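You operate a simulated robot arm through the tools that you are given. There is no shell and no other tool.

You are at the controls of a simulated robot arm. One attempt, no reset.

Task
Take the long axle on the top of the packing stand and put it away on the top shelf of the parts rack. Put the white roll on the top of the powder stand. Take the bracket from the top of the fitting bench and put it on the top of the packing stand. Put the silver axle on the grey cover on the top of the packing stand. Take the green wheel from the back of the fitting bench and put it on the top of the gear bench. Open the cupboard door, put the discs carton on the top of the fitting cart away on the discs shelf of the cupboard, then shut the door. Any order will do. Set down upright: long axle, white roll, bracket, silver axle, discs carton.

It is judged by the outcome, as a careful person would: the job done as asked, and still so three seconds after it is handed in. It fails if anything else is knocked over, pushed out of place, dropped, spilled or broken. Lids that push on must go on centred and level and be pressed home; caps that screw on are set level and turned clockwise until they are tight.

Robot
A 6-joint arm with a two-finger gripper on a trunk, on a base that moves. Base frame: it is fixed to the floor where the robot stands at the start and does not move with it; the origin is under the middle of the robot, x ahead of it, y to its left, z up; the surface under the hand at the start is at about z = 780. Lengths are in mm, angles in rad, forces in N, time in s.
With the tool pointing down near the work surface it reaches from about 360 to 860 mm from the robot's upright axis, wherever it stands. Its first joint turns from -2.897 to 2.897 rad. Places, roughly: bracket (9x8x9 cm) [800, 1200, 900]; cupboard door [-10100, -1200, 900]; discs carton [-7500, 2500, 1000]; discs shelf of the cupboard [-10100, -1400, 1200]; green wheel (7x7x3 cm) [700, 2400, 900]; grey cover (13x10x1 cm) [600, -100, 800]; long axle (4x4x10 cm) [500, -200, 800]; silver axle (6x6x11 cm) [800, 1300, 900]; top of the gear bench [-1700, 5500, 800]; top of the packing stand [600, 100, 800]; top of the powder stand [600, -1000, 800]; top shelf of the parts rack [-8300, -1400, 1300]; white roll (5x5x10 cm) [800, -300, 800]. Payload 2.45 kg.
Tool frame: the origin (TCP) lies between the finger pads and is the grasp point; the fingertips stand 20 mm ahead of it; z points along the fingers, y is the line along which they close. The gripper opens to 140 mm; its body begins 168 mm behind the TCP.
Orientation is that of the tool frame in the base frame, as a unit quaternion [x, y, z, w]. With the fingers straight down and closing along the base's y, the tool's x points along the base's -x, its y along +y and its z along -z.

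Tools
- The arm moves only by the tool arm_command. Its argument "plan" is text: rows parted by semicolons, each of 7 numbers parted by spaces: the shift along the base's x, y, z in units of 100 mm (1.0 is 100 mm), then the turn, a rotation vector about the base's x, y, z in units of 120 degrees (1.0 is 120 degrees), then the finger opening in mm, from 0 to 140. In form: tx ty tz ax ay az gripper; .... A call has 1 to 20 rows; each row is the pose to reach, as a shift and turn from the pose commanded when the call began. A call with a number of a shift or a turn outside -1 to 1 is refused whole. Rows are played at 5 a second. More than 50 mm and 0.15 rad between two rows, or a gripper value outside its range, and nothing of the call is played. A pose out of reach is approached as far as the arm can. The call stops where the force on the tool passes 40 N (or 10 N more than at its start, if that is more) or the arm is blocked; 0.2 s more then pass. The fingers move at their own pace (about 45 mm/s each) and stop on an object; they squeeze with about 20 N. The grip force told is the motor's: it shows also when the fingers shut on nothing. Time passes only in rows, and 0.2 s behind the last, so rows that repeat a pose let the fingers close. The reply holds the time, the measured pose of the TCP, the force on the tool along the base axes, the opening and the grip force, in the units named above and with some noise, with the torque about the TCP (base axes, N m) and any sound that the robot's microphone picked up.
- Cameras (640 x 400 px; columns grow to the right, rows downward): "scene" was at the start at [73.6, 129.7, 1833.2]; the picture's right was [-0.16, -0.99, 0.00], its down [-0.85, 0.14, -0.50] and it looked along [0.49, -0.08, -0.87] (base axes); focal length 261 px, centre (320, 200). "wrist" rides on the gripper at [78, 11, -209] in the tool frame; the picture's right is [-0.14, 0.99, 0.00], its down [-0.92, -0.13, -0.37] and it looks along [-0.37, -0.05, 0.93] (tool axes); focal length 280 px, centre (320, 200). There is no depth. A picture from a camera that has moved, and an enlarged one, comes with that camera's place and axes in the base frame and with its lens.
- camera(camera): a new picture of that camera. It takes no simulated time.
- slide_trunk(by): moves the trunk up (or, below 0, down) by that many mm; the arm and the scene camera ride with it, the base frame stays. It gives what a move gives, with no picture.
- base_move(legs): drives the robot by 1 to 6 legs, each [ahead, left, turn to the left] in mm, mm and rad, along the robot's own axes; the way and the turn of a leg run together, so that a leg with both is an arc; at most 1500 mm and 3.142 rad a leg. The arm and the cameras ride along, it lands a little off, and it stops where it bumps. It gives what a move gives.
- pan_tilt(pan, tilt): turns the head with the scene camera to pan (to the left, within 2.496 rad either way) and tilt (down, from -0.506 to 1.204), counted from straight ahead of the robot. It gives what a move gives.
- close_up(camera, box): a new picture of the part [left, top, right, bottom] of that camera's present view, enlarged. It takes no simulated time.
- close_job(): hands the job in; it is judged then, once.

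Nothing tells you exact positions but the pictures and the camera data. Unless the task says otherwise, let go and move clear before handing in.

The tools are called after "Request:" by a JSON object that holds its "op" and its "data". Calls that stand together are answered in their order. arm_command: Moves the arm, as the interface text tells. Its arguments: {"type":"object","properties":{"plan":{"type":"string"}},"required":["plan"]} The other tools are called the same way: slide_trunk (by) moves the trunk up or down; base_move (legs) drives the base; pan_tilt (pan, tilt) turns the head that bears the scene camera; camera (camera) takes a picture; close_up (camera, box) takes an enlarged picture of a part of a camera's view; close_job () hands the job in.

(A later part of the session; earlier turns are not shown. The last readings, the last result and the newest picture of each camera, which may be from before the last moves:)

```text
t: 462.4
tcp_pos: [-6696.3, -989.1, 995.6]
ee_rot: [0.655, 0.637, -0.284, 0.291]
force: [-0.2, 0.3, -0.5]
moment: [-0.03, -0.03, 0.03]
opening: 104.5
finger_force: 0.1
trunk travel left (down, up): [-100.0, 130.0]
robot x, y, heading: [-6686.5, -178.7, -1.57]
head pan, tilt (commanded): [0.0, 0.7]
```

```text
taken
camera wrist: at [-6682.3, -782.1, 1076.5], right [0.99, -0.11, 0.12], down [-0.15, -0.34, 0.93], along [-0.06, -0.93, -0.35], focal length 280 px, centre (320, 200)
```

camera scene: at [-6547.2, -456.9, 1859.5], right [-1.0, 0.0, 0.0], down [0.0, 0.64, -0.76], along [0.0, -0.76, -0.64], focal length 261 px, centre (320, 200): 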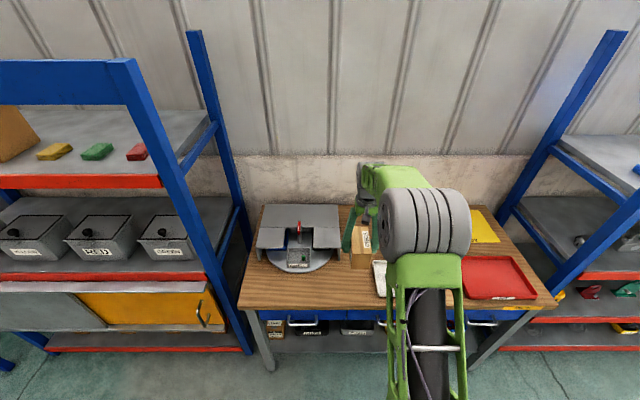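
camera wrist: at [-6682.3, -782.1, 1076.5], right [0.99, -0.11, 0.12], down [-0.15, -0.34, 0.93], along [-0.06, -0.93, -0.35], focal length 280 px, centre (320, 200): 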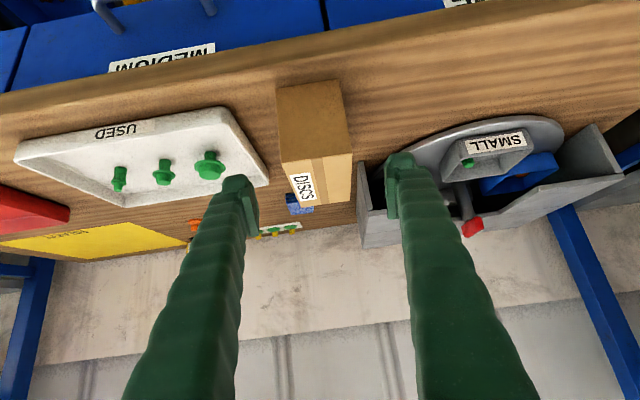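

Request:
{"op": "arm_command", "data": {"plan": "-0.01 -0.3 -0.3 0 0 0 105; -0.01 -0.6 -0.6 0 0 0 105; -0.01 -0.83 -0.88 0 0 0 105; -0.01 -0.83 -0.88 0 0 0 105"}}

Request:
{"op": "camera", "data": {"camera": "wrist"}}

```text
t: 463.4
tcp_pos: [-6696.6, -1071.7, 907.2]
ee_rot: [0.654, 0.637, -0.284, 0.292]
force: [0.2, -0.3, -0.6]
moment: [0.0, -0.01, 0.01]
opening: 105.1
finger_force: 0.0
trunk travel left (down, up): [-100.0, 130.0]
robot x, y, heading: [-6682.9, -175.8, -1.577]
head pan, tilt (commanded): [0.0, 0.7]
```

```text
taken
camera wrist: at [-6683.4, -864.7, 988.9], right [0.99, -0.11, 0.12], down [-0.15, -0.34, 0.93], along [-0.06, -0.93, -0.35], focal length 280 px, centre (320, 200)
```

wrist: 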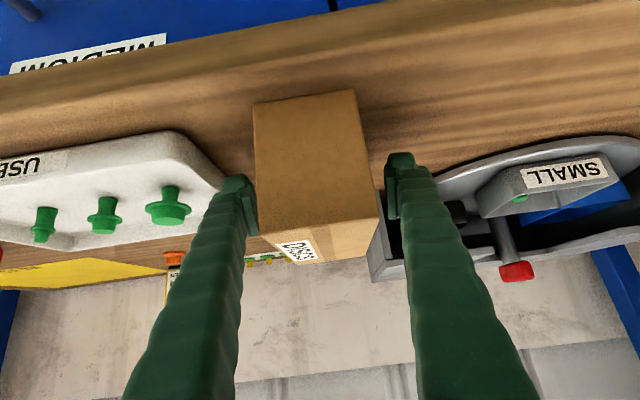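

Request:
{"op": "arm_command", "data": {"plan": "0 0 0 0 0 0 85; 0 0 0 0 0 0 65; 0 0 0 0 0 0 50; 0 0 0 0 0 0 50; 0 0 0 0 0 0 50; 0 0 0 0 0 0 50"}}

Request:
{"op": "arm_command", "data": {"plan": "0 0 0.1 0 0 0 50; 0 0 0.3 0 0 0 50; 0 0 0.6 0 0 0 50; 0 0 1.0 0 0 0 50"}}

Request:
{"op": "camera", "data": {"camera": "wrist"}}

Request:
{"op": "close_up", "data": {"camera": "scene", "box": [250, 150, 450, 300]}}

```text
t: 464.8
tcp_pos: [-6696.0, -1071.3, 907.9]
ee_rot: [0.655, 0.637, -0.285, 0.291]
force: [-1.2, -1.1, 0.8]
moment: [0.01, 0.11, 0.09]
opening: 72.6
finger_force: 19.5
trunk travel left (down, up): [-100.0, 130.0]
robot x, y, heading: [-6686.5, -176.7, -1.573]
head pan, tilt (commanded): [0.0, 0.7]
```

```text
t: 465.8
tcp_pos: [-6696.6, -1072.0, 1007.1]
ee_rot: [0.654, 0.638, -0.283, 0.291]
force: [0.1, 0.2, -4.8]
moment: [-0.03, 0.0, -0.01]
opening: 72.5
finger_force: 19.4
trunk travel left (down, up): [-100.0, 130.0]
robot x, y, heading: [-6685.2, -174.3, -1.573]
head pan, tilt (commanded): [0.0, 0.7]
```

```text
taken
camera wrist: at [-6683.3, -863.7, 1088.2], right [0.99, -0.11, 0.12], down [-0.15, -0.34, 0.93], along [-0.06, -0.93, -0.35], focal length 280 px, centre (320, 200)
```

wrist: 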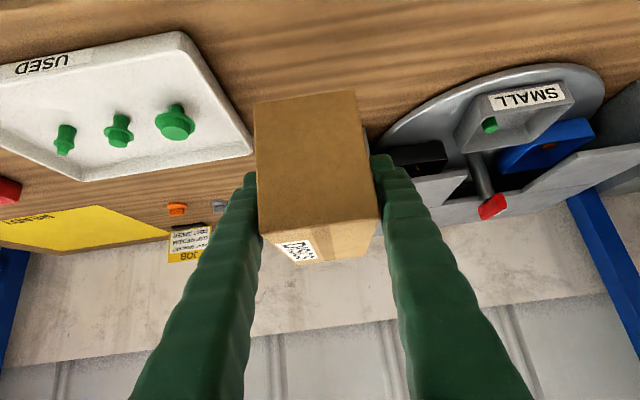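

```text
2.67 times, centred on (350, 225) of scene
camera zoom: at [-6546.9, -271.0, 1859.7], right [-1.0, 0.0, 0.0], down [0.0, 0.64, -0.77], along [0.0, -0.77, -0.64], focal length 697 px, centre (240, 133)
```

zoom: 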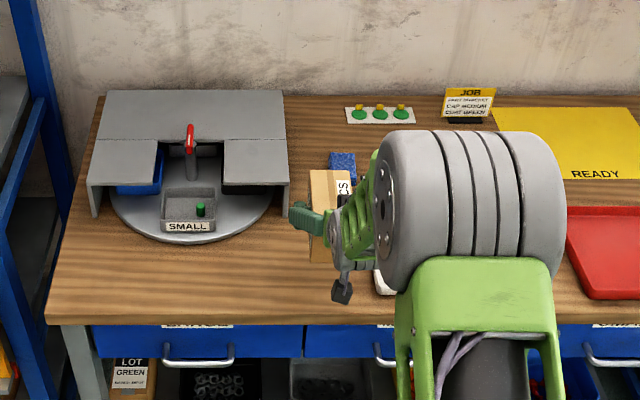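

The carton is re-gripped with the tilted tool and hangs upright. I'll back off, raise it, and drive along the aisle to the open cupboard.

Request:
{"op": "base_move", "data": {"legs": [[-350, 0, 0]]}}

Request:
{"op": "slide_trunk", "data": {"by": 130}}

Request:
{"op": "arm_command", "data": {"plan": "0 0 0.4 0 0 0 50; 0 0 0.8 0 0 0 50; 0 0 1.0 0 0 0 50"}}

Request:
{"op": "arm_command", "data": {"plan": "0 0 0.4 0 0 0 50; 0 0 0.8 0 0 0 50; 0 0 1.0 0 0 0 50"}}

```text
t: 468.1
tcp_pos: [-6694.4, -723.8, 1006.9]
ee_rot: [0.653, 0.638, -0.283, 0.292]
force: [0.8, 0.6, -3.7]
moment: [0.02, 0.04, 0.0]
opening: 72.3
finger_force: 20.0
trunk travel left (down, up): [-100.0, 130.0]
robot x, y, heading: [-6684.6, 174.2, -1.572]
head pan, tilt (commanded): [0.0, 0.7]
```

```text
t: 469.6
tcp_pos: [-6693.2, -723.7, 1136.2]
ee_rot: [0.653, 0.639, -0.283, 0.293]
force: [0.5, 0.1, -3.8]
moment: [0.03, -0.03, 0.0]
opening: 72.4
finger_force: 19.6
trunk travel left (down, up): [-230.0, 0.0]
robot x, y, heading: [-6683.5, 172.6, -1.573]
head pan, tilt (commanded): [0.0, 0.7]
```

```text
t: 470.4
tcp_pos: [-6694.2, -723.1, 1236.8]
ee_rot: [0.654, 0.638, -0.284, 0.292]
force: [0.4, 0.8, -3.7]
moment: [-0.02, 0.0, 0.01]
opening: 72.6
finger_force: 19.6
trunk travel left (down, up): [-230.0, 0.0]
robot x, y, heading: [-6682.1, 171.7, -1.569]
head pan, tilt (commanded): [0.0, 0.7]
```

```text
t: 471.2
tcp_pos: [-6681.5, -731.2, 1331.1]
ee_rot: [0.701, 0.571, -0.25, 0.346]
force: [-0.6, 1.3, -4.3]
moment: [-0.08, -0.02, -0.01]
opening: 72.4
finger_force: 20.6
out of reach, approached as far as the arm can: row 2, 3
trunk travel left (down, up): [-230.0, 0.0]
robot x, y, heading: [-6686.6, 172.4, -1.571]
head pan, tilt (commanded): [0.0, 0.7]
```

The arm slipped into its singular region at that height (the carton just rolled ~11° in the air). I'll re-command the pose with the arm exactly in-plane.

Request:
{"op": "arm_command", "data": {"plan": "0.05 0 -0.1 0 0 0 50; 0.1 0 -0.2 0 0 0 50; 0.1 0 -0.2 0 0 0 50; 0.1 0 -0.2 0 0 0 50"}}

```text
t: 472.2
tcp_pos: [-6677.9, -725.1, 1299.9]
ee_rot: [0.653, 0.639, -0.281, 0.294]
force: [0.7, -0.5, -4.0]
moment: [0.01, 0.01, 0.02]
opening: 72.4
finger_force: 19.9
out of reach, approached as far as the arm can: row 1, 2, 3
trunk travel left (down, up): [-230.0, 0.0]
robot x, y, heading: [-6685.6, 171.1, -1.571]
head pan, tilt (commanded): [0.0, 0.7]
```

Request:
{"op": "arm_command", "data": {"plan": "0 0 0.2 0 0 0 50; 0 0 0.4 0 0 0 50; 0 0 0.6 0 0 0 50; 0 0 0.6 0 0 0 50"}}

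Request:
{"op": "camera", "data": {"camera": "wrist"}}

```text
t: 473.2
tcp_pos: [-6669.2, -731.1, 1335.6]
ee_rot: [0.653, 0.625, -0.285, 0.318]
force: [-0.9, 0.4, -3.9]
moment: [0.01, -0.02, 0.01]
opening: 72.4
finger_force: 20.1
out of reach, approached as far as the arm can: row 1, 2, 3, 4
trunk travel left (down, up): [-230.0, 0.0]
robot x, y, heading: [-6685.0, 170.4, -1.568]
head pan, tilt (commanded): [0.0, 0.7]
```

```text
taken
camera wrist: at [-6658.6, -520.1, 1407.3], right [0.98, -0.1, 0.16], down [-0.19, -0.3, 0.94], along [-0.05, -0.95, -0.31], focal length 280 px, centre (320, 200)
```

wrist: 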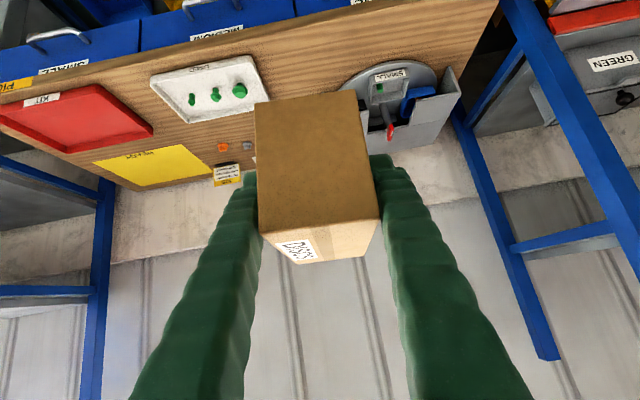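

Request:
{"op": "arm_command", "data": {"plan": "0 0 -0.2 0 0 0 50; 0 0 -0.45 0 0 0 50; 0 0 -0.45 0 0 0 50; 0 0 -0.45 0 0 0 50"}}

Request:
{"op": "camera", "data": {"camera": "wrist"}}

```text
t: 474.2
tcp_pos: [-6668.2, -731.1, 1289.3]
ee_rot: [0.649, 0.629, -0.288, 0.316]
force: [0.1, -0.3, -3.7]
moment: [0.04, -0.02, 0.02]
opening: 72.2
finger_force: 20.2
out of reach, approached as far as the arm can: row 1, 2, 3
trunk travel left (down, up): [-230.0, 0.0]
robot x, y, heading: [-6683.2, 173.6, -1.571]
head pan, tilt (commanded): [0.0, 0.7]
```

```text
taken
camera wrist: at [-6659.0, -519.4, 1362.0], right [0.98, -0.1, 0.15], down [-0.18, -0.3, 0.94], along [-0.04, -0.95, -0.31], focal length 280 px, centre (320, 200)
```

wrist: 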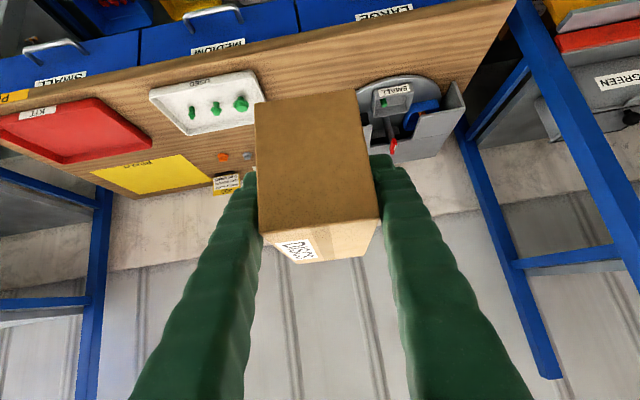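

Request:
{"op": "arm_command", "data": {"plan": "-0.05 0.02 0 0.011 0.007 -0.003 50; -0.1 0.04 0 0.0223 0.0136 -0.0053 50; -0.1 0.04 0 0.0223 0.0136 -0.0053 50; -0.1 0.04 0 0.0223 0.0136 -0.0053 50"}}

```text
t: 475.2
tcp_pos: [-6676.2, -728.3, 1290.1]
ee_rot: [0.658, 0.629, -0.286, 0.301]
force: [-0.6, 0.5, -3.0]
moment: [0.03, -0.01, -0.01]
opening: 72.4
finger_force: 20.3
trunk travel left (down, up): [-230.0, 0.0]
robot x, y, heading: [-6683.7, 171.1, -1.568]
head pan, tilt (commanded): [0.0, 0.7]
```

Request:
{"op": "arm_command", "data": {"plan": "-0.04 0 0.08 0 -0.002 0 50; -0.08 0 0.16 0 -0.004 0 50; -0.08 0 0.22 0 -0.006 0 50; -0.08 0 0.22 0 -0.006 0 50"}}

```text
t: 476.2
tcp_pos: [-6687.5, -727.5, 1312.2]
ee_rot: [0.661, 0.631, -0.278, 0.296]
force: [0.2, 0.3, -3.2]
moment: [-0.01, 0.0, -0.03]
opening: 72.2
finger_force: 20.1
trunk travel left (down, up): [-230.0, 0.0]
robot x, y, heading: [-6686.7, 172.5, -1.566]
head pan, tilt (commanded): [0.0, 0.7]
```

Orientation is good at z≈1312. Driving along the aisle toward the cupboard.

Request:
{"op": "base_move", "data": {"legs": [[0, -1110, -0.006], [0, -1105, 0]]}}

```text
t: 495.9
tcp_pos: [-8923.1, -713.7, 1312.6]
ee_rot: [0.665, 0.627, -0.28, 0.293]
force: [0.4, -0.1, -4.5]
moment: [0.0, 0.01, -0.01]
opening: 72.6
finger_force: 20.2
trunk travel left (down, up): [-230.0, 0.0]
robot x, y, heading: [-8907.4, 184.3, -1.581]
head pan, tilt (commanded): [0.0, 0.7]
```

Request:
{"op": "base_move", "data": {"legs": [[0, -1085, 0.01]]}}

Request:
{"op": "pan_tilt", "data": {"pan": -0.1, "tilt": 0.55}}

Request:
{"op": "camera", "data": {"camera": "scene"}}

Request:
{"op": "camera", "data": {"camera": "wrist"}}

```text
t: 505.8
tcp_pos: [-10000.3, -710.3, 1312.7]
ee_rot: [0.662, 0.631, -0.278, 0.295]
force: [0.1, 0.1, -3.8]
moment: [0.01, -0.02, -0.03]
opening: 72.5
finger_force: 19.9
trunk travel left (down, up): [-230.0, 0.0]
robot x, y, heading: [-10002.7, 189.4, -1.572]
head pan, tilt (commanded): [0.0, 0.7]
```

```text
t: 506.5
tcp_pos: [-9999.9, -709.9, 1312.2]
ee_rot: [0.662, 0.631, -0.278, 0.295]
force: [-0.2, 0.9, -3.2]
moment: [0.03, 0.0, 0.02]
opening: 72.3
finger_force: 19.8
trunk travel left (down, up): [-230.0, 0.0]
robot x, y, heading: [-9996.1, 188.7, -1.575]
head pan, tilt (commanded): [-0.099, 0.55]
```

```text
taken
camera scene: at [-9869.8, 89.5, 2002.7], right [-1.0, 0.1, 0.0], down [0.05, 0.52, -0.85], along [-0.08, -0.85, -0.52], focal length 261 px, centre (320, 200)
```

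scene: 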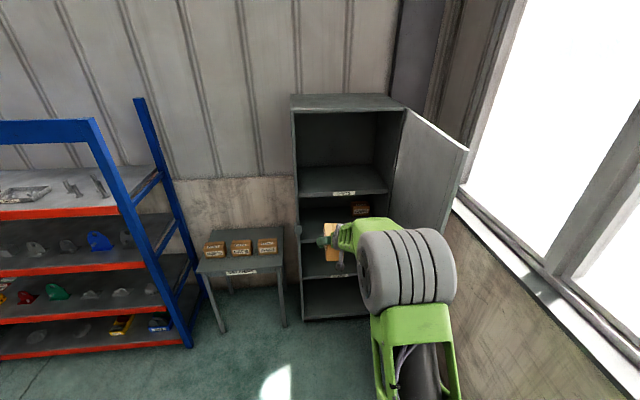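

```text
taken
camera wrist: at [-9986.7, -502.7, 1394.1], right [0.98, -0.12, 0.14], down [-0.17, -0.34, 0.92], along [-0.06, -0.93, -0.35], focal length 280 px, centre (320, 200)
```

wrist: 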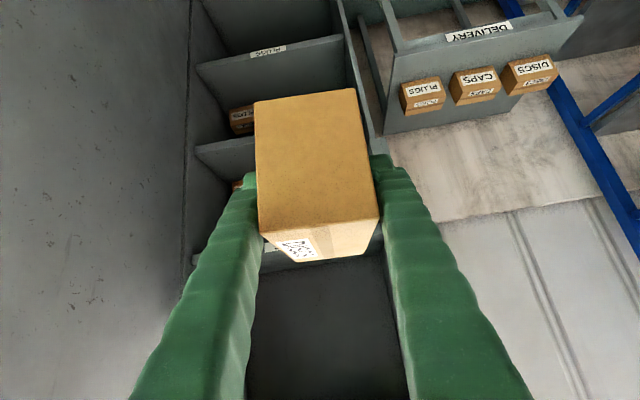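

The door is still open and the DISCS shelf is clear. The carton bottom is about 24 mm above the shelf level. Driving in part-way and checking.

Request:
{"op": "base_move", "data": {"legs": [[420, 0, 0.002]]}}

Request:
{"op": "camera", "data": {"camera": "wrist"}}

Request:
{"op": "camera", "data": {"camera": "scene"}}

```text
t: 509.1
tcp_pos: [-9995.1, -1133.1, 1310.8]
ee_rot: [0.659, 0.632, -0.278, 0.297]
force: [-0.1, 0.2, -4.2]
moment: [0.0, -0.02, -0.02]
opening: 72.3
finger_force: 20.0
trunk travel left (down, up): [-230.0, 0.0]
robot x, y, heading: [-9992.1, -237.3, -1.559]
head pan, tilt (commanded): [-0.099, 0.55]
```

```text
taken
camera wrist: at [-9981.9, -926.0, 1393.7], right [0.98, -0.12, 0.14], down [-0.17, -0.34, 0.92], along [-0.06, -0.93, -0.36], focal length 280 px, centre (320, 200)
```

wrist: 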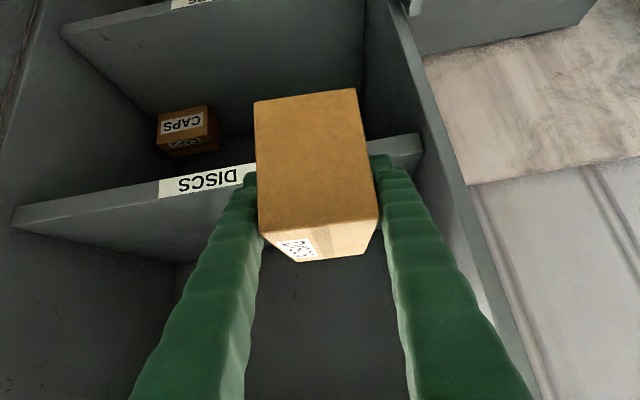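

```text
taken
camera scene: at [-9867.6, -333.6, 2002.7], right [-1.0, 0.09, 0.0], down [0.05, 0.52, -0.85], along [-0.08, -0.85, -0.52], focal length 261 px, centre (320, 200)
```

scene: 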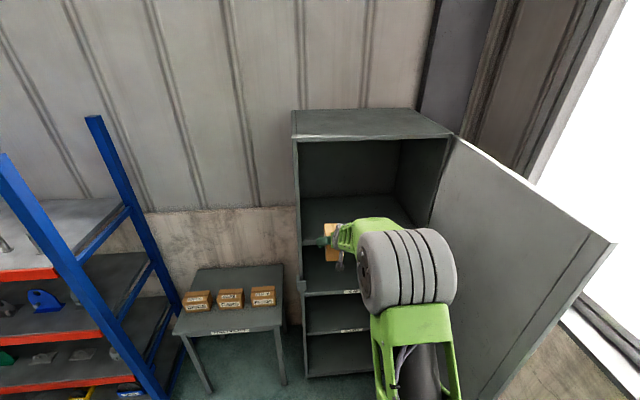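

Request:
{"op": "arm_command", "data": {"plan": "0 0 0.04 0 0 0 50; 0 0 0.08 0 0 0 50; 0 0 0.08 0 0 0 50"}}

Request:
{"op": "close_up", "data": {"camera": "wrist", "box": [120, 70, 480, 280]}}

```text
t: 509.9
tcp_pos: [-9995.6, -1132.1, 1320.0]
ee_rot: [0.659, 0.633, -0.277, 0.297]
force: [-0.8, -0.6, -4.2]
moment: [0.03, 0.01, 0.01]
opening: 72.4
finger_force: 20.0
trunk travel left (down, up): [-230.0, 0.0]
robot x, y, heading: [-9996.6, -237.5, -1.565]
head pan, tilt (commanded): [-0.099, 0.55]
```

```text
1.78 times, centred on (300, 175) of wrist
camera zoom: at [-9981.9, -925.2, 1402.3], right [0.98, -0.12, 0.14], down [-0.17, -0.34, 0.92], along [-0.06, -0.93, -0.36], focal length 498 px, centre (356, 244)
```

zoom: 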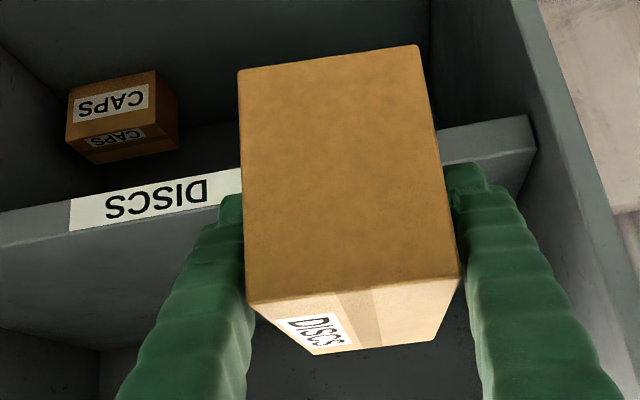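

Clear. Driving the carton in over the shelf.

Request:
{"op": "base_move", "data": {"legs": [[186, 0, 0]]}}

Request:
{"op": "camera", "data": {"camera": "wrist"}}

Request:
{"op": "camera", "data": {"camera": "scene"}}

```text
t: 511.4
tcp_pos: [-9995.1, -1317.6, 1319.0]
ee_rot: [0.661, 0.632, -0.277, 0.295]
force: [-0.8, -0.7, -4.6]
moment: [0.06, -0.02, 0.0]
opening: 72.4
finger_force: 19.9
trunk travel left (down, up): [-230.0, 0.0]
robot x, y, heading: [-9998.9, -415.7, -1.569]
head pan, tilt (commanded): [-0.099, 0.55]
```

```text
taken
camera wrist: at [-9982.4, -1110.6, 1401.5], right [0.98, -0.12, 0.14], down [-0.17, -0.34, 0.92], along [-0.06, -0.93, -0.36], focal length 280 px, centre (320, 200)
```

wrist: 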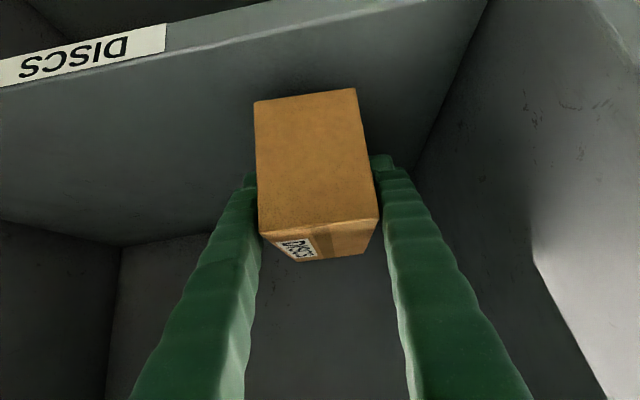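

```text
taken
camera scene: at [-9866.8, -518.8, 2002.7], right [-1.0, 0.1, 0.0], down [0.05, 0.52, -0.85], along [-0.08, -0.85, -0.52], focal length 261 px, centre (320, 200)
```

scene: 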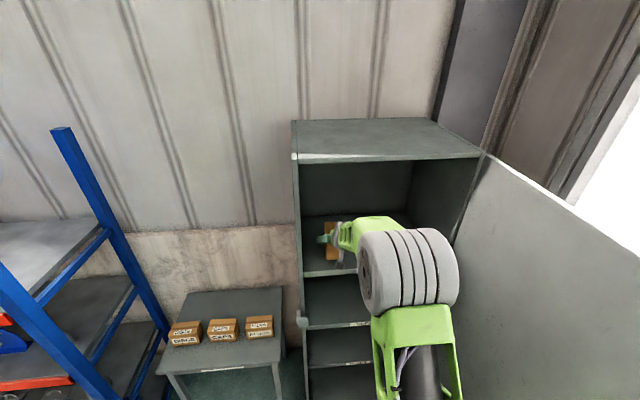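

The carton is fully over the DISCS shelf. Lowering gently.

Request:
{"op": "arm_command", "data": {"plan": "0 0 -0.05 0 0 0 50; 0 0 -0.1 0 0 0 50; 0 0 -0.15 0 0 0 50; 0 0 -0.15 0 0 0 50"}}

Request:
{"op": "arm_command", "data": {"plan": "0 0 -0.03 0 0 0 50; 0 0 -0.06 0 0 0 50; 0 0 -0.06 0 0 0 50"}}

```text
t: 512.4
tcp_pos: [-9996.7, -1316.5, 1304.8]
ee_rot: [0.661, 0.631, -0.278, 0.296]
force: [1.3, -0.5, -3.5]
moment: [0.0, -0.01, -0.03]
opening: 72.2
finger_force: 19.6
trunk travel left (down, up): [-230.0, 0.0]
robot x, y, heading: [-9998.0, -415.9, -1.566]
head pan, tilt (commanded): [-0.099, 0.55]
```

```text
t: 513.2
tcp_pos: [-9995.4, -1316.4, 1298.2]
ee_rot: [0.66, 0.633, -0.278, 0.296]
force: [0.0, -0.4, -4.0]
moment: [0.04, 0.01, -0.02]
opening: 72.4
finger_force: 19.9
trunk travel left (down, up): [-230.0, 0.0]
robot x, y, heading: [-9995.4, -418.2, -1.567]
head pan, tilt (commanded): [-0.099, 0.55]
```

Request:
{"op": "arm_command", "data": {"plan": "0 0 -0.03 0 0 0 50; 0 0 -0.05 0 0 0 50; 0 0 -0.05 0 0 0 50"}}

Request:
{"op": "arm_command", "data": {"plan": "0 0 -0.02 0 0 0 50; 0 0 -0.04 0 0 0 50; 0 0 -0.04 0 0 0 50"}}

```text
t: 514.0
tcp_pos: [-9995.8, -1316.9, 1292.9]
ee_rot: [0.661, 0.631, -0.277, 0.295]
force: [-0.3, -0.5, -4.0]
moment: [0.06, 0.02, 0.0]
opening: 72.5
finger_force: 19.6
trunk travel left (down, up): [-230.0, 0.0]
robot x, y, heading: [-9993.3, -416.6, -1.569]
head pan, tilt (commanded): [-0.099, 0.55]
```

```text
t: 514.8
tcp_pos: [-9996.0, -1316.5, 1291.9]
ee_rot: [0.66, 0.633, -0.278, 0.296]
force: [1.1, -0.9, 1.3]
moment: [-0.35, 0.13, 0.08]
opening: 72.5
finger_force: 19.8
trunk travel left (down, up): [-230.0, 0.0]
robot x, y, heading: [-9994.2, -419.7, -1.564]
head pan, tilt (commanded): [-0.099, 0.55]
```

Contact begins. A few more millimetres to seat it flat.

Request:
{"op": "arm_command", "data": {"plan": "0 0 -0.02 0 0 0 50; 0 0 -0.04 0 0 0 50; 0 0 -0.04 0 0 0 50"}}

Request:
{"op": "camera", "data": {"camera": "wrist"}}

```text
t: 515.6
tcp_pos: [-9993.9, -1315.7, 1289.5]
ee_rot: [0.661, 0.632, -0.278, 0.295]
force: [3.8, 2.8, 11.7]
moment: [0.23, 0.39, 0.02]
opening: 72.4
finger_force: 19.9
trunk travel left (down, up): [-230.0, 0.0]
robot x, y, heading: [-9998.1, -416.3, -1.57]
head pan, tilt (commanded): [-0.099, 0.55]
```

```text
taken
camera wrist: at [-9981.4, -1108.3, 1371.4], right [0.98, -0.12, 0.14], down [-0.17, -0.34, 0.92], along [-0.06, -0.93, -0.36], focal length 280 px, centre (320, 200)
```

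wrist: 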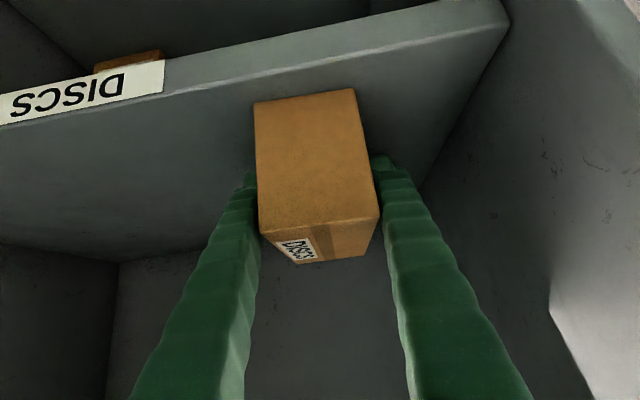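

Request:
{"op": "arm_command", "data": {"plan": "0 0 0.01 0 0 0 55; 0 0 0.01 0 0 0 75; 0 0 0.01 0 0 0 95; 0 0 0.01 0 0 0 100; 0 0 0.01 0 0 0 100; 0 0.2 0.1 0 0 0 100; 0 0.5 0.15 0 0 0 100; 0 0.8 0.2 0 0 0 100; 0 1.0 0.2 0 0 0 100"}}

Request:
{"op": "camera", "data": {"camera": "wrist"}}

```text
t: 517.6
tcp_pos: [-9998.0, -1215.0, 1308.3]
ee_rot: [0.66, 0.634, -0.273, 0.298]
force: [-0.2, -0.5, 0.1]
moment: [-0.03, 0.0, 0.02]
opening: 99.9
finger_force: 0.1
out of reach, approached as far as the arm can: row 6
trunk travel left (down, up): [-230.0, 0.0]
robot x, y, heading: [-9992.4, -418.1, -1.568]
head pan, tilt (commanded): [-0.099, 0.55]
```

```text
taken
camera wrist: at [-9987.1, -1007.6, 1391.0], right [0.98, -0.11, 0.15], down [-0.18, -0.34, 0.92], along [-0.05, -0.93, -0.36], focal length 280 px, centre (320, 200)
```

wrist: 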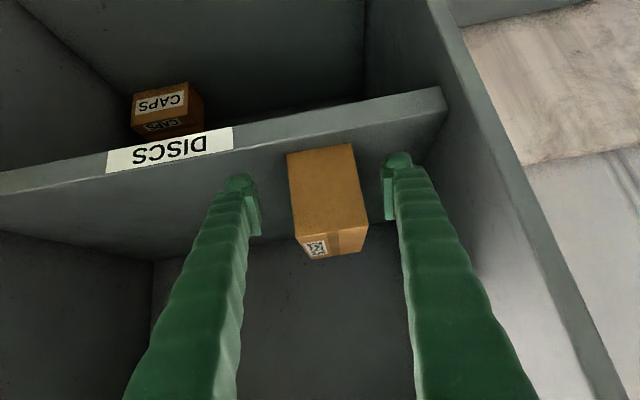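

The discs carton stands upright on the DISCS shelf, about 28 mm inside the edge. Now I'll retreat, lower the trunk, level the tool and close the door from outside.

Request:
{"op": "base_move", "data": {"legs": [[-420, 0, 0]]}}

Request:
{"op": "slide_trunk", "data": {"by": -130}}

Request:
{"op": "camera", "data": {"camera": "scene"}}

```text
t: 520.2
tcp_pos: [-9997.0, -796.0, 1308.3]
ee_rot: [0.658, 0.635, -0.272, 0.299]
force: [0.8, 0.1, 0.4]
moment: [0.0, -0.02, -0.01]
opening: 100.2
finger_force: 0.1
trunk travel left (down, up): [-230.0, 0.0]
robot x, y, heading: [-9998.7, 0.9, -1.563]
head pan, tilt (commanded): [-0.099, 0.55]
```

```text
t: 521.8
tcp_pos: [-9997.1, -796.8, 1178.1]
ee_rot: [0.658, 0.636, -0.272, 0.299]
force: [-0.2, -0.6, 0.2]
moment: [0.03, -0.02, -0.02]
opening: 99.9
finger_force: 0.1
trunk travel left (down, up): [-100.0, 130.0]
robot x, y, heading: [-9998.3, -0.5, -1.568]
head pan, tilt (commanded): [-0.099, 0.55]
```

```text
taken
camera scene: at [-9869.0, -96.1, 1872.9], right [-1.0, 0.09, 0.0], down [0.05, 0.52, -0.85], along [-0.08, -0.85, -0.52], focal length 261 px, centre (320, 200)
```

scene: 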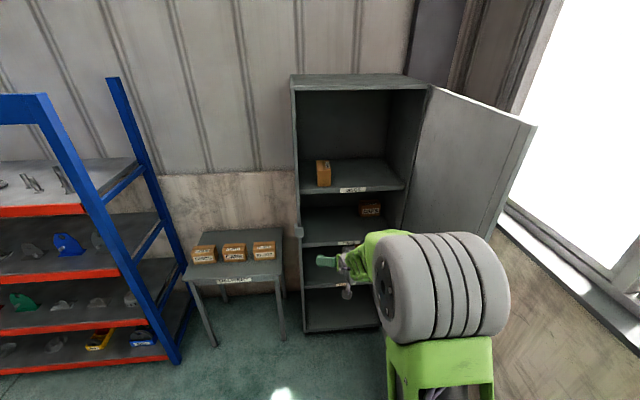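

Request:
{"op": "close_up", "data": {"camera": "scene", "box": [280, 70, 440, 220]}}

Request:
{"op": "arm_command", "data": {"plan": "0 0 0.05 -0.06 0 0 80; 0 0 0.1 -0.12 0 0 60; 0 0 0.2 -0.18 0 0 40; 0 0 0.3 -0.24 0 0 20; 0 0 0.35 -0.3 0 0 0; 0 0 0.37 -0.35 0 0 0"}}

```text
2.67 times, centred on (360, 145) of scene
camera zoom: at [-9869.0, -96.1, 1872.9], right [-1.0, 0.09, 0.0], down [0.05, 0.52, -0.85], along [-0.08, -0.85, -0.52], focal length 697 px, centre (213, 347)
```

zoom: 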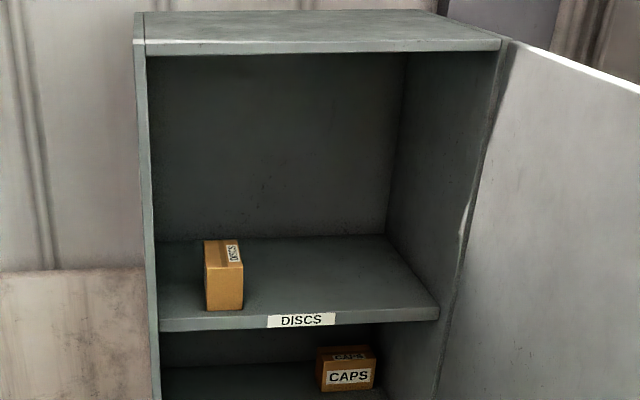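

```text
t: 523.2
tcp_pos: [-10049.6, -796.7, 1223.2]
ee_rot: [0.499, 0.507, -0.459, 0.532]
force: [0.7, -0.4, 0.1]
moment: [-0.01, 0.01, 0.0]
opening: 0.0
finger_force: 15.6
out of reach, approached as far as the arm can: row 1, 2, 3, 4, 5, 6
trunk travel left (down, up): [-100.0, 130.0]
robot x, y, heading: [-10001.9, 3.7, -1.563]
head pan, tilt (commanded): [-0.099, 0.55]
```

The carton sits squarely on the DISCS shelf. The tool is horizontal with fingers closed. I'll move clear and around the outside of the door's free edge.

Request:
{"op": "base_move", "data": {"legs": [[-200, 0, 0], [0, -250, 0]]}}

Request:
{"op": "arm_command", "data": {"plan": "-0.45 0 0 0 0 0 0; -0.9 0 0 0 0 0 0; -1.0 0 0 0 0 0 0"}}

Request:
{"op": "arm_command", "data": {"plan": "-0.4 0 0 0 0 0 0; -0.8 0 0 0 0 0 0; -0.85 0 0 0 0 0 0"}}

Request:
{"op": "camera", "data": {"camera": "wrist"}}

Request:
{"op": "camera", "data": {"camera": "scene"}}

```text
t: 527.2
tcp_pos: [-10305.5, -598.6, 1224.7]
ee_rot: [0.498, 0.508, -0.458, 0.533]
force: [0.2, -0.8, 0.0]
moment: [-0.01, -0.02, 0.03]
opening: 0.0
finger_force: 20.1
trunk travel left (down, up): [-100.0, 130.0]
robot x, y, heading: [-10254.5, 200.1, -1.562]
head pan, tilt (commanded): [-0.099, 0.55]
```

```text
t: 528.0
tcp_pos: [-10404.7, -598.7, 1224.0]
ee_rot: [0.499, 0.508, -0.458, 0.532]
force: [0.1, 0.0, -0.2]
moment: [-0.01, -0.03, 0.02]
opening: 0.0
finger_force: 19.8
trunk travel left (down, up): [-100.0, 130.0]
robot x, y, heading: [-10250.4, 201.9, -1.559]
head pan, tilt (commanded): [-0.099, 0.55]
```

```text
t: 528.8
tcp_pos: [-10489.8, -598.6, 1224.2]
ee_rot: [0.499, 0.508, -0.458, 0.532]
force: [0.0, 0.4, -0.5]
moment: [-0.03, -0.01, -0.01]
opening: 0.1
finger_force: 19.7
trunk travel left (down, up): [-100.0, 130.0]
robot x, y, heading: [-10252.9, 200.0, -1.566]
head pan, tilt (commanded): [-0.099, 0.55]
```

```text
taken
camera wrist: at [-10491.3, -387.1, 1148.9], right [0.98, 0.08, 0.2], down [-0.22, 0.34, 0.92], along [0.0, -0.94, 0.35], focal length 280 px, centre (320, 200)
```

wrist: 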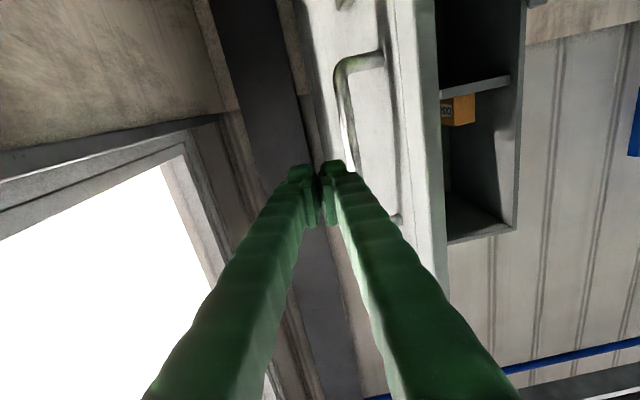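

```text
taken
camera scene: at [-10123.3, 102.2, 1872.8], right [-1.0, 0.09, 0.0], down [0.05, 0.52, -0.85], along [-0.08, -0.85, -0.52], focal length 261 px, centre (320, 200)
```

scene: 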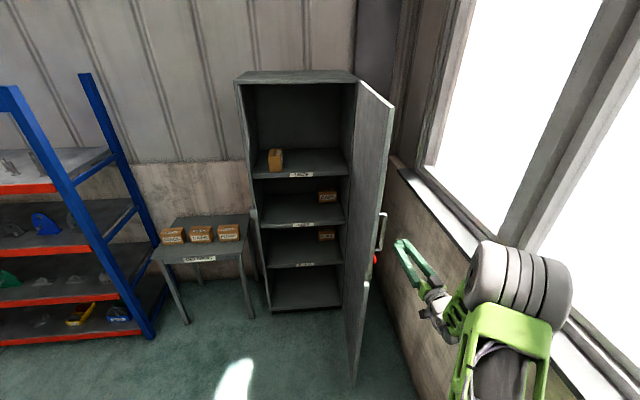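

The closed fingers are just outside the handle. Moving forward alongside the bar, then pushing it toward closed in slow steps.

Request:
{"op": "base_move", "data": {"legs": [[130, 0, -0.008]]}}

Request:
{"op": "arm_command", "data": {"plan": "0.09 0 0 0 0 0 0; 0.18 0 0 0 0 0 0; 0.27 0 0 0 0 0 0; 0.36 0 0 0 0 0 0; 0.45 0 0 0 0 0 0; 0.54 0 0 0 0 0 0; 0.63 -0.01 0 0 0 0 0; 0.72 -0.02 0 0 0 0 0; 0.81 -0.03 0 0 0 0 0; 0.9 -0.04 0 0 0 0 0; 1.0 -0.05 0 0 0 0 0"}}

Request:
{"op": "camera", "data": {"camera": "scene"}}

Request:
{"op": "camera", "data": {"camera": "wrist"}}

```text
t: 530.1
tcp_pos: [-10497.0, -725.4, 1223.4]
ee_rot: [0.501, 0.506, -0.461, 0.53]
force: [0.9, -0.6, -0.8]
moment: [-0.02, -0.04, -0.01]
opening: 0.0
finger_force: 19.5
trunk travel left (down, up): [-100.0, 130.0]
robot x, y, heading: [-10252.5, 67.4, -1.57]
head pan, tilt (commanded): [-0.099, 0.55]
```

```text
t: 532.5
tcp_pos: [-10394.9, -729.9, 1223.8]
ee_rot: [0.502, 0.505, -0.46, 0.53]
force: [-0.4, 0.4, 0.8]
moment: [-0.01, -0.02, 0.03]
opening: 0.0
finger_force: 20.0
trunk travel left (down, up): [-100.0, 130.0]
robot x, y, heading: [-10255.7, 70.2, -1.57]
head pan, tilt (commanded): [-0.099, 0.55]
```

```text
taken
camera scene: at [-10123.7, -28.4, 1872.8], right [-0.99, 0.1, 0.0], down [0.05, 0.52, -0.85], along [-0.09, -0.85, -0.52], focal length 261 px, centre (320, 200)
```

scene: 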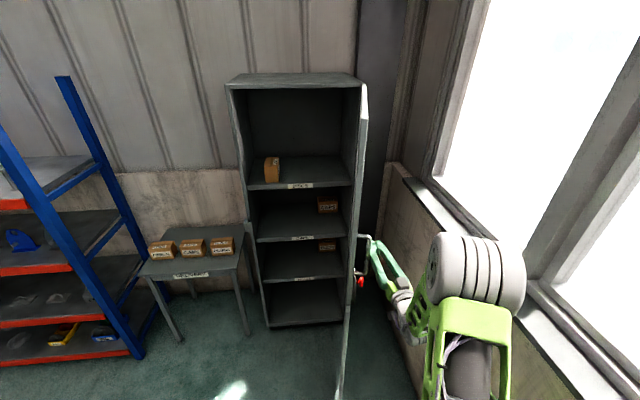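

```text
taken
camera wrist: at [-10395.4, -519.2, 1148.7], right [0.98, 0.07, 0.2], down [-0.21, 0.34, 0.92], along [-0.01, -0.94, 0.35], focal length 280 px, centre (320, 200)
```

wrist: 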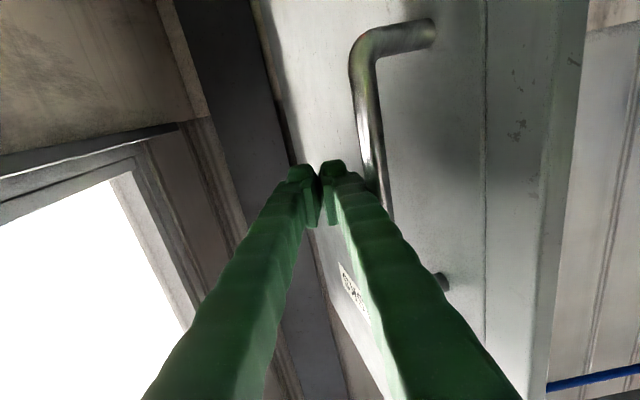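

The handle bar moves smoothly. Continuing the push along the arc.

Request:
{"op": "arm_command", "data": {"plan": "0.1 -0.01 0 0 0 0 0; 0.2 -0.03 0 0 0 0 0; 0.3 -0.05 0 0 0 0 0; 0.4 -0.07 0 0 0 0 0; 0.5 -0.09 0 0 0 0 0; 0.6 -0.11 0 0 0 0 0; 0.7 -0.13 0 0 0 0 0; 0.8 -0.16 0 0 0 0 0; 0.9 -0.19 0 0 0 0 0; 1.0 -0.22 0 0 0 0 0"}}

Request:
{"op": "arm_command", "data": {"plan": "0.1 -0.03 0 0 0 0 0; 0.2 -0.06 0 0 0 0 0; 0.3 -0.1 0 0 0 0 0; 0.4 -0.14 0 0 0 0 0; 0.5 -0.18 0 0 0 0 0; 0.6 -0.23 0 0 0 0 0; 0.7 -0.28 0 0 0 0 0; 0.8 -0.33 0 0 0 0 0; 0.9 -0.38 0 0 0 0 0; 1.0 -0.44 0 0 0 0 0"}}

Request:
{"op": "camera", "data": {"camera": "scene"}}

Request:
{"op": "camera", "data": {"camera": "wrist"}}

```text
t: 534.7
tcp_pos: [-10306.0, -750.6, 1222.7]
ee_rot: [0.499, 0.508, -0.458, 0.532]
force: [0.3, -0.4, 0.1]
moment: [0.01, 0.03, -0.02]
opening: 0.2
finger_force: 19.6
out of reach, approached as far as the arm can: row 10
trunk travel left (down, up): [-100.0, 130.0]
robot x, y, heading: [-10254.6, 71.1, -1.571]
head pan, tilt (commanded): [-0.099, 0.55]
```

```text
t: 536.9
tcp_pos: [-10259.6, -787.6, 1221.4]
ee_rot: [0.475, 0.532, -0.447, 0.541]
force: [-0.2, 0.5, -0.9]
moment: [-0.03, -0.03, -0.03]
opening: 0.1
finger_force: 19.4
out of reach, approached as far as the arm can: row 1, 2, 3, 4, 5, 6, 7, 8, 9, 10
trunk travel left (down, up): [-100.0, 130.0]
robot x, y, heading: [-10255.9, 69.0, -1.566]
head pan, tilt (commanded): [-0.099, 0.55]
```

```text
taken
camera scene: at [-10123.8, -28.4, 1872.8], right [-0.99, 0.1, 0.0], down [0.05, 0.52, -0.85], along [-0.09, -0.85, -0.52], focal length 261 px, centre (320, 200)
```

scene: 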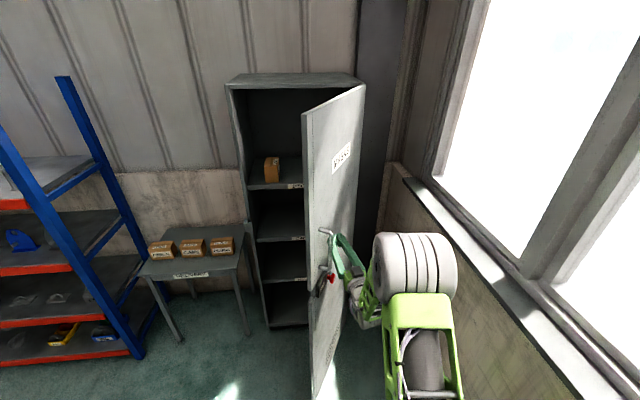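

```text
taken
camera wrist: at [-10278.0, -576.9, 1146.6], right [0.97, 0.14, 0.17], down [-0.21, 0.33, 0.92], along [0.07, -0.93, 0.35], focal length 280 px, centre (320, 200)
```

wrist: 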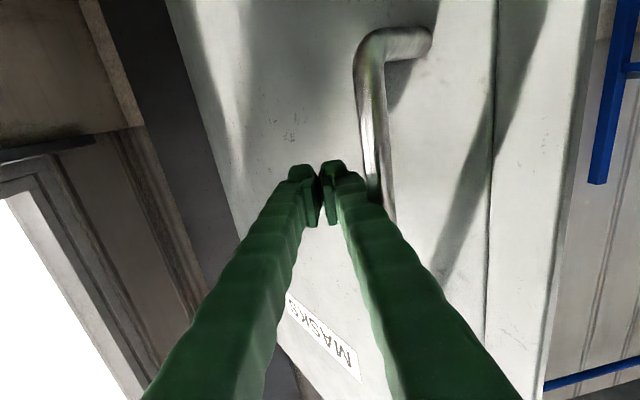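

The arm balks crossing its own centreline, so I'll push with small base shifts instead.

Request:
{"op": "base_move", "data": {"legs": [[25, 70, 0]]}}

Request:
{"op": "base_move", "data": {"legs": [[35, 70, 0]]}}

Request:
{"op": "camera", "data": {"camera": "scene"}}

Request:
{"op": "camera", "data": {"camera": "wrist"}}

```text
t: 538.2
tcp_pos: [-10190.5, -812.3, 1221.2]
ee_rot: [0.476, 0.53, -0.449, 0.539]
force: [-0.3, -0.1, 0.1]
moment: [-0.03, 0.01, -0.04]
opening: 0.1
finger_force: 20.6
trunk travel left (down, up): [-100.0, 130.0]
robot x, y, heading: [-10184.4, 44.1, -1.567]
head pan, tilt (commanded): [-0.099, 0.55]
```

```text
t: 539.5
tcp_pos: [-10120.4, -846.8, 1223.0]
ee_rot: [0.475, 0.531, -0.448, 0.54]
force: [-0.5, -0.8, 0.1]
moment: [-0.01, 0.0, -0.06]
opening: 0.0
finger_force: 20.0
trunk travel left (down, up): [-100.0, 130.0]
robot x, y, heading: [-10112.0, 11.8, -1.57]
head pan, tilt (commanded): [-0.099, 0.55]
```

```text
taken
camera scene: at [-9983.2, -88.1, 1872.7], right [-1.0, 0.1, 0.0], down [0.05, 0.52, -0.85], along [-0.08, -0.85, -0.52], focal length 261 px, centre (320, 200)
```

scene: 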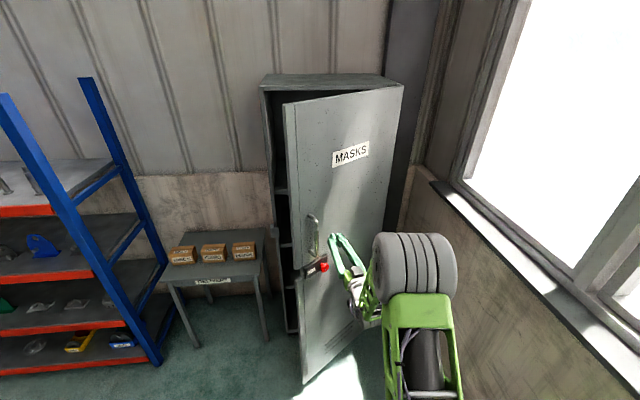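

```text
taken
camera wrist: at [-10136.9, -636.7, 1146.6], right [0.97, 0.14, 0.17], down [-0.21, 0.33, 0.92], along [0.08, -0.93, 0.35], focal length 280 px, centre (320, 200)
```

wrist: 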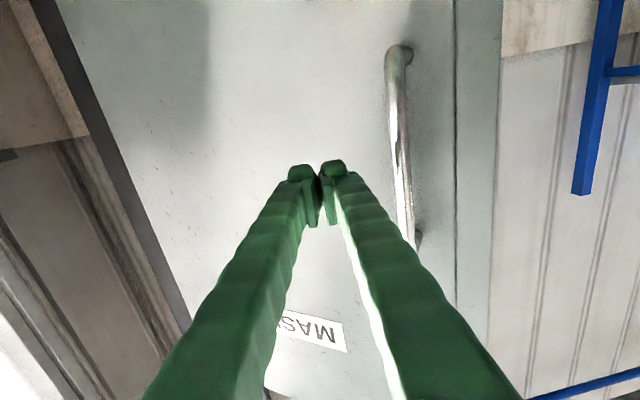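

The door has swung to about a third open. I'll move over to near its handle side and push it shut with the closed fingertips.

Request:
{"op": "base_move", "data": {"legs": [[-50, 0, 0], [0, 130, 0]]}}

Request:
{"op": "camera", "data": {"camera": "wrist"}}

Request:
{"op": "camera", "data": {"camera": "scene"}}

```text
t: 541.8
tcp_pos: [-9990.6, -795.2, 1223.0]
ee_rot: [0.475, 0.531, -0.449, 0.54]
force: [0.5, -0.3, 0.3]
moment: [0.01, 0.0, -0.05]
opening: 0.2
finger_force: 19.3
trunk travel left (down, up): [-100.0, 130.0]
robot x, y, heading: [-9983.7, 59.2, -1.569]
head pan, tilt (commanded): [-0.099, 0.55]
```

```text
taken
camera wrist: at [-10007.7, -586.4, 1146.7], right [0.97, 0.14, 0.17], down [-0.21, 0.33, 0.92], along [0.08, -0.93, 0.35], focal length 280 px, centre (320, 200)
```

wrist: 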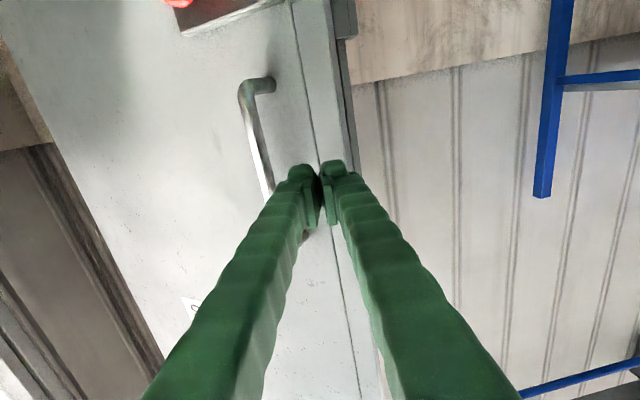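

```text
taken
camera scene: at [-9854.3, -37.6, 1872.8], right [-1.0, 0.1, 0.0], down [0.05, 0.52, -0.85], along [-0.08, -0.85, -0.52], focal length 261 px, centre (320, 200)
```

scene: 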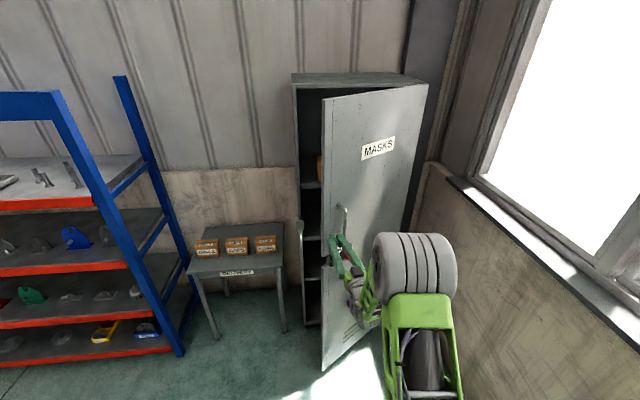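

Request:
{"op": "base_move", "data": {"legs": [[90, 5, 0]]}}

Request:
{"op": "base_move", "data": {"legs": [[80, 46, 0]]}}

Request:
{"op": "camera", "data": {"camera": "wrist"}}

Request:
{"op": "camera", "data": {"camera": "scene"}}

```text
t: 542.9
tcp_pos: [-9984.9, -887.6, 1221.4]
ee_rot: [0.475, 0.532, -0.448, 0.54]
force: [0.2, -0.5, -1.0]
moment: [-0.01, 0.0, -0.02]
opening: 0.1
finger_force: 20.4
trunk travel left (down, up): [-100.0, 130.0]
robot x, y, heading: [-9981.4, -30.5, -1.565]
head pan, tilt (commanded): [-0.099, 0.55]
```

```text
t: 544.0
tcp_pos: [-9937.3, -966.8, 1221.6]
ee_rot: [0.473, 0.532, -0.448, 0.54]
force: [7.1, 2.4, 0.0]
moment: [-0.04, 0.12, -0.01]
opening: 0.1
finger_force: 19.6
trunk travel left (down, up): [-100.0, 130.0]
robot x, y, heading: [-9932.8, -108.3, -1.573]
head pan, tilt (commanded): [-0.099, 0.55]
```

```text
taken
camera wrist: at [-9955.0, -757.2, 1146.6], right [0.97, 0.15, 0.17], down [-0.21, 0.33, 0.92], along [0.08, -0.93, 0.35], focal length 280 px, centre (320, 200)
```

wrist: 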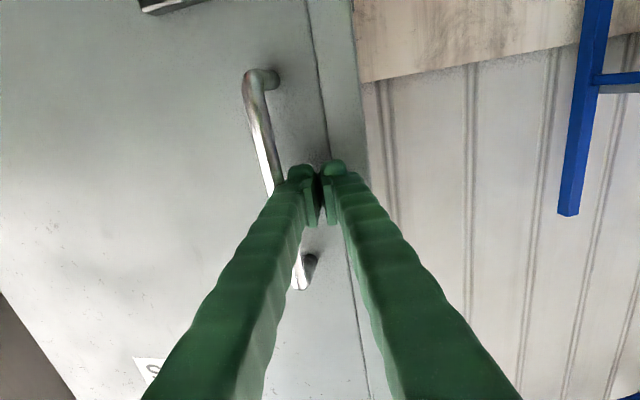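

```text
taken
camera scene: at [-9801.9, -208.5, 1872.6], right [-1.0, 0.1, 0.0], down [0.05, 0.52, -0.85], along [-0.08, -0.85, -0.52], focal length 261 px, centre (320, 200)
```

scene: 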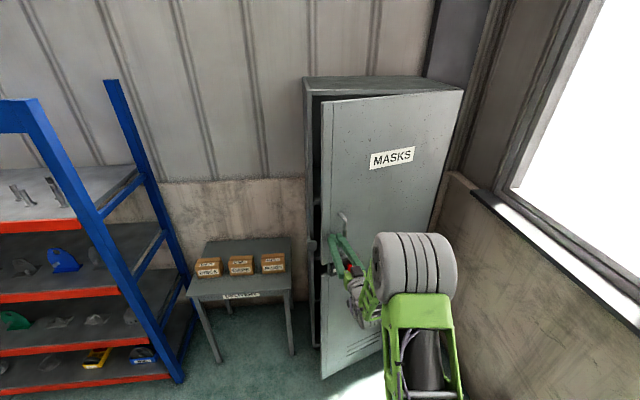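

Request:
{"op": "base_move", "data": {"legs": [[87, 30, 0]]}}

Request:
{"op": "base_move", "data": {"legs": [[70, 12, 0]]}}

Request:
{"op": "camera", "data": {"camera": "wrist"}}

Request:
{"op": "camera", "data": {"camera": "scene"}}

```text
t: 545.1
tcp_pos: [-9905.7, -1053.0, 1222.4]
ee_rot: [0.472, 0.532, -0.448, 0.541]
force: [5.9, 0.6, 2.0]
moment: [-0.03, 0.15, -0.14]
opening: 0.0
finger_force: 19.5
trunk travel left (down, up): [-100.0, 130.0]
robot x, y, heading: [-9900.3, -192.7, -1.567]
head pan, tilt (commanded): [-0.099, 0.55]
```

```text
t: 546.1
tcp_pos: [-9890.3, -1121.8, 1222.2]
ee_rot: [0.471, 0.533, -0.448, 0.542]
force: [21.4, 2.3, 3.0]
moment: [0.03, 0.39, -0.53]
opening: 0.0
finger_force: 20.5
trunk travel left (down, up): [-100.0, 130.0]
robot x, y, heading: [-9891.3, -265.5, -1.569]
head pan, tilt (commanded): [-0.099, 0.55]
```

```text
taken
camera wrist: at [-9909.7, -912.1, 1147.3], right [0.97, 0.15, 0.17], down [-0.21, 0.33, 0.92], along [0.08, -0.93, 0.35], focal length 280 px, centre (320, 200)
```

wrist: 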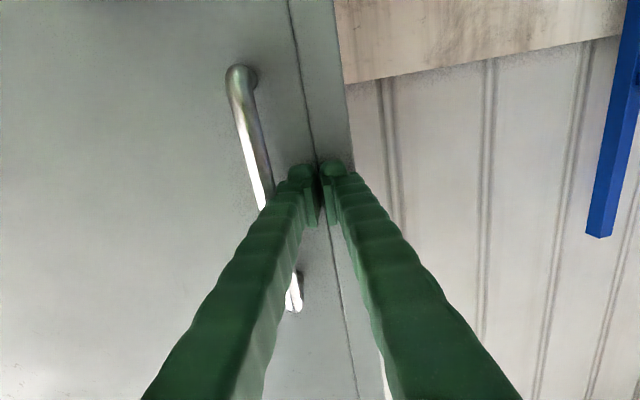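

```text
taken
camera scene: at [-9757.8, -362.5, 1872.5], right [-1.0, 0.1, 0.0], down [0.05, 0.52, -0.85], along [-0.08, -0.85, -0.52], focal length 261 px, centre (320, 200)
```

scene: 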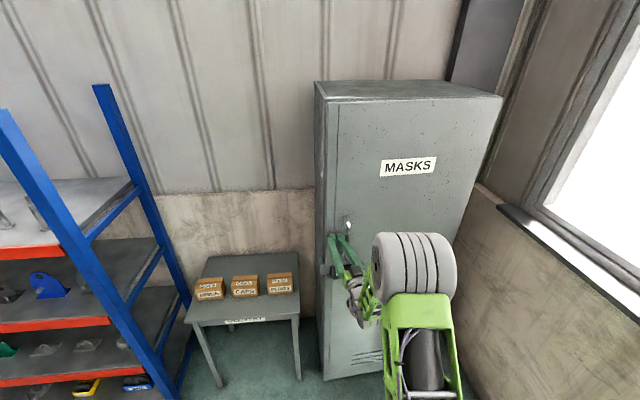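

Almost shut. Finishing with slow arm steps and watching the force.

Request:
{"op": "arm_command", "data": {"plan": "0.05 0 0 0 0 0 0; 0.08 -0.08 0 0 0 0 0; 0.1 -0.16 0 0 0 0 0; 0.1 -0.24 0 0 0 0 0; 0.1 -0.32 0 0 0 0 0; 0.1 -0.4 0 0 0 0 0; 0.1 -0.48 0 0 0 0 0; 0.1 -0.56 0 0 0 0 0; 0.1 -0.64 0 0 0 0 0"}}

Request:
{"op": "camera", "data": {"camera": "scene"}}

Request:
{"op": "camera", "data": {"camera": "wrist"}}

```text
t: 547.8
tcp_pos: [-9883.4, -1162.9, 1223.8]
ee_rot: [0.47, 0.535, -0.444, 0.544]
force: [-1.3, 29.9, 8.4]
moment: [-0.39, 0.08, -0.36]
opening: 0.0
finger_force: 20.4
trunk travel left (down, up): [-100.0, 130.0]
robot x, y, heading: [-9889.2, -262.2, -1.567]
head pan, tilt (commanded): [-0.099, 0.55]
stopped in row 8: the force on the tool passed its limit at 47 N (the readings are from after the stop); the commanded pose is now the measured one
```

```text
taken
camera scene: at [-9761.6, -355.1, 1873.3], right [-1.0, 0.1, 0.0], down [0.05, 0.52, -0.85], along [-0.08, -0.85, -0.52], focal length 261 px, centre (320, 200)
```

scene: 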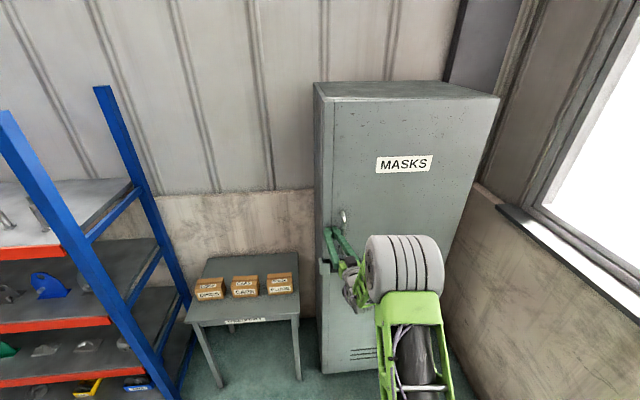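

```text
taken
camera wrist: at [-9904.7, -953.2, 1148.2], right [0.97, 0.16, 0.17], down [-0.22, 0.32, 0.92], along [0.09, -0.93, 0.35], focal length 280 px, centre (320, 200)
```

wrist: 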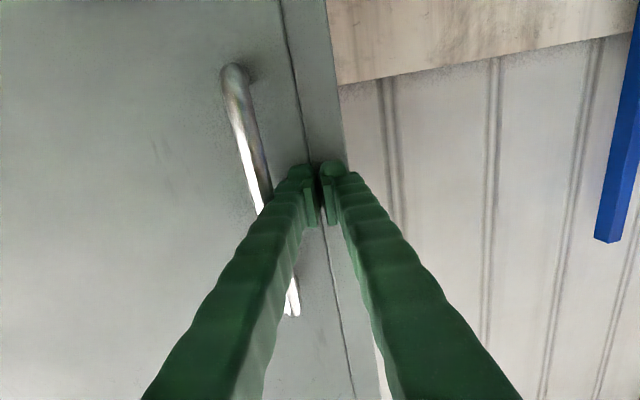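

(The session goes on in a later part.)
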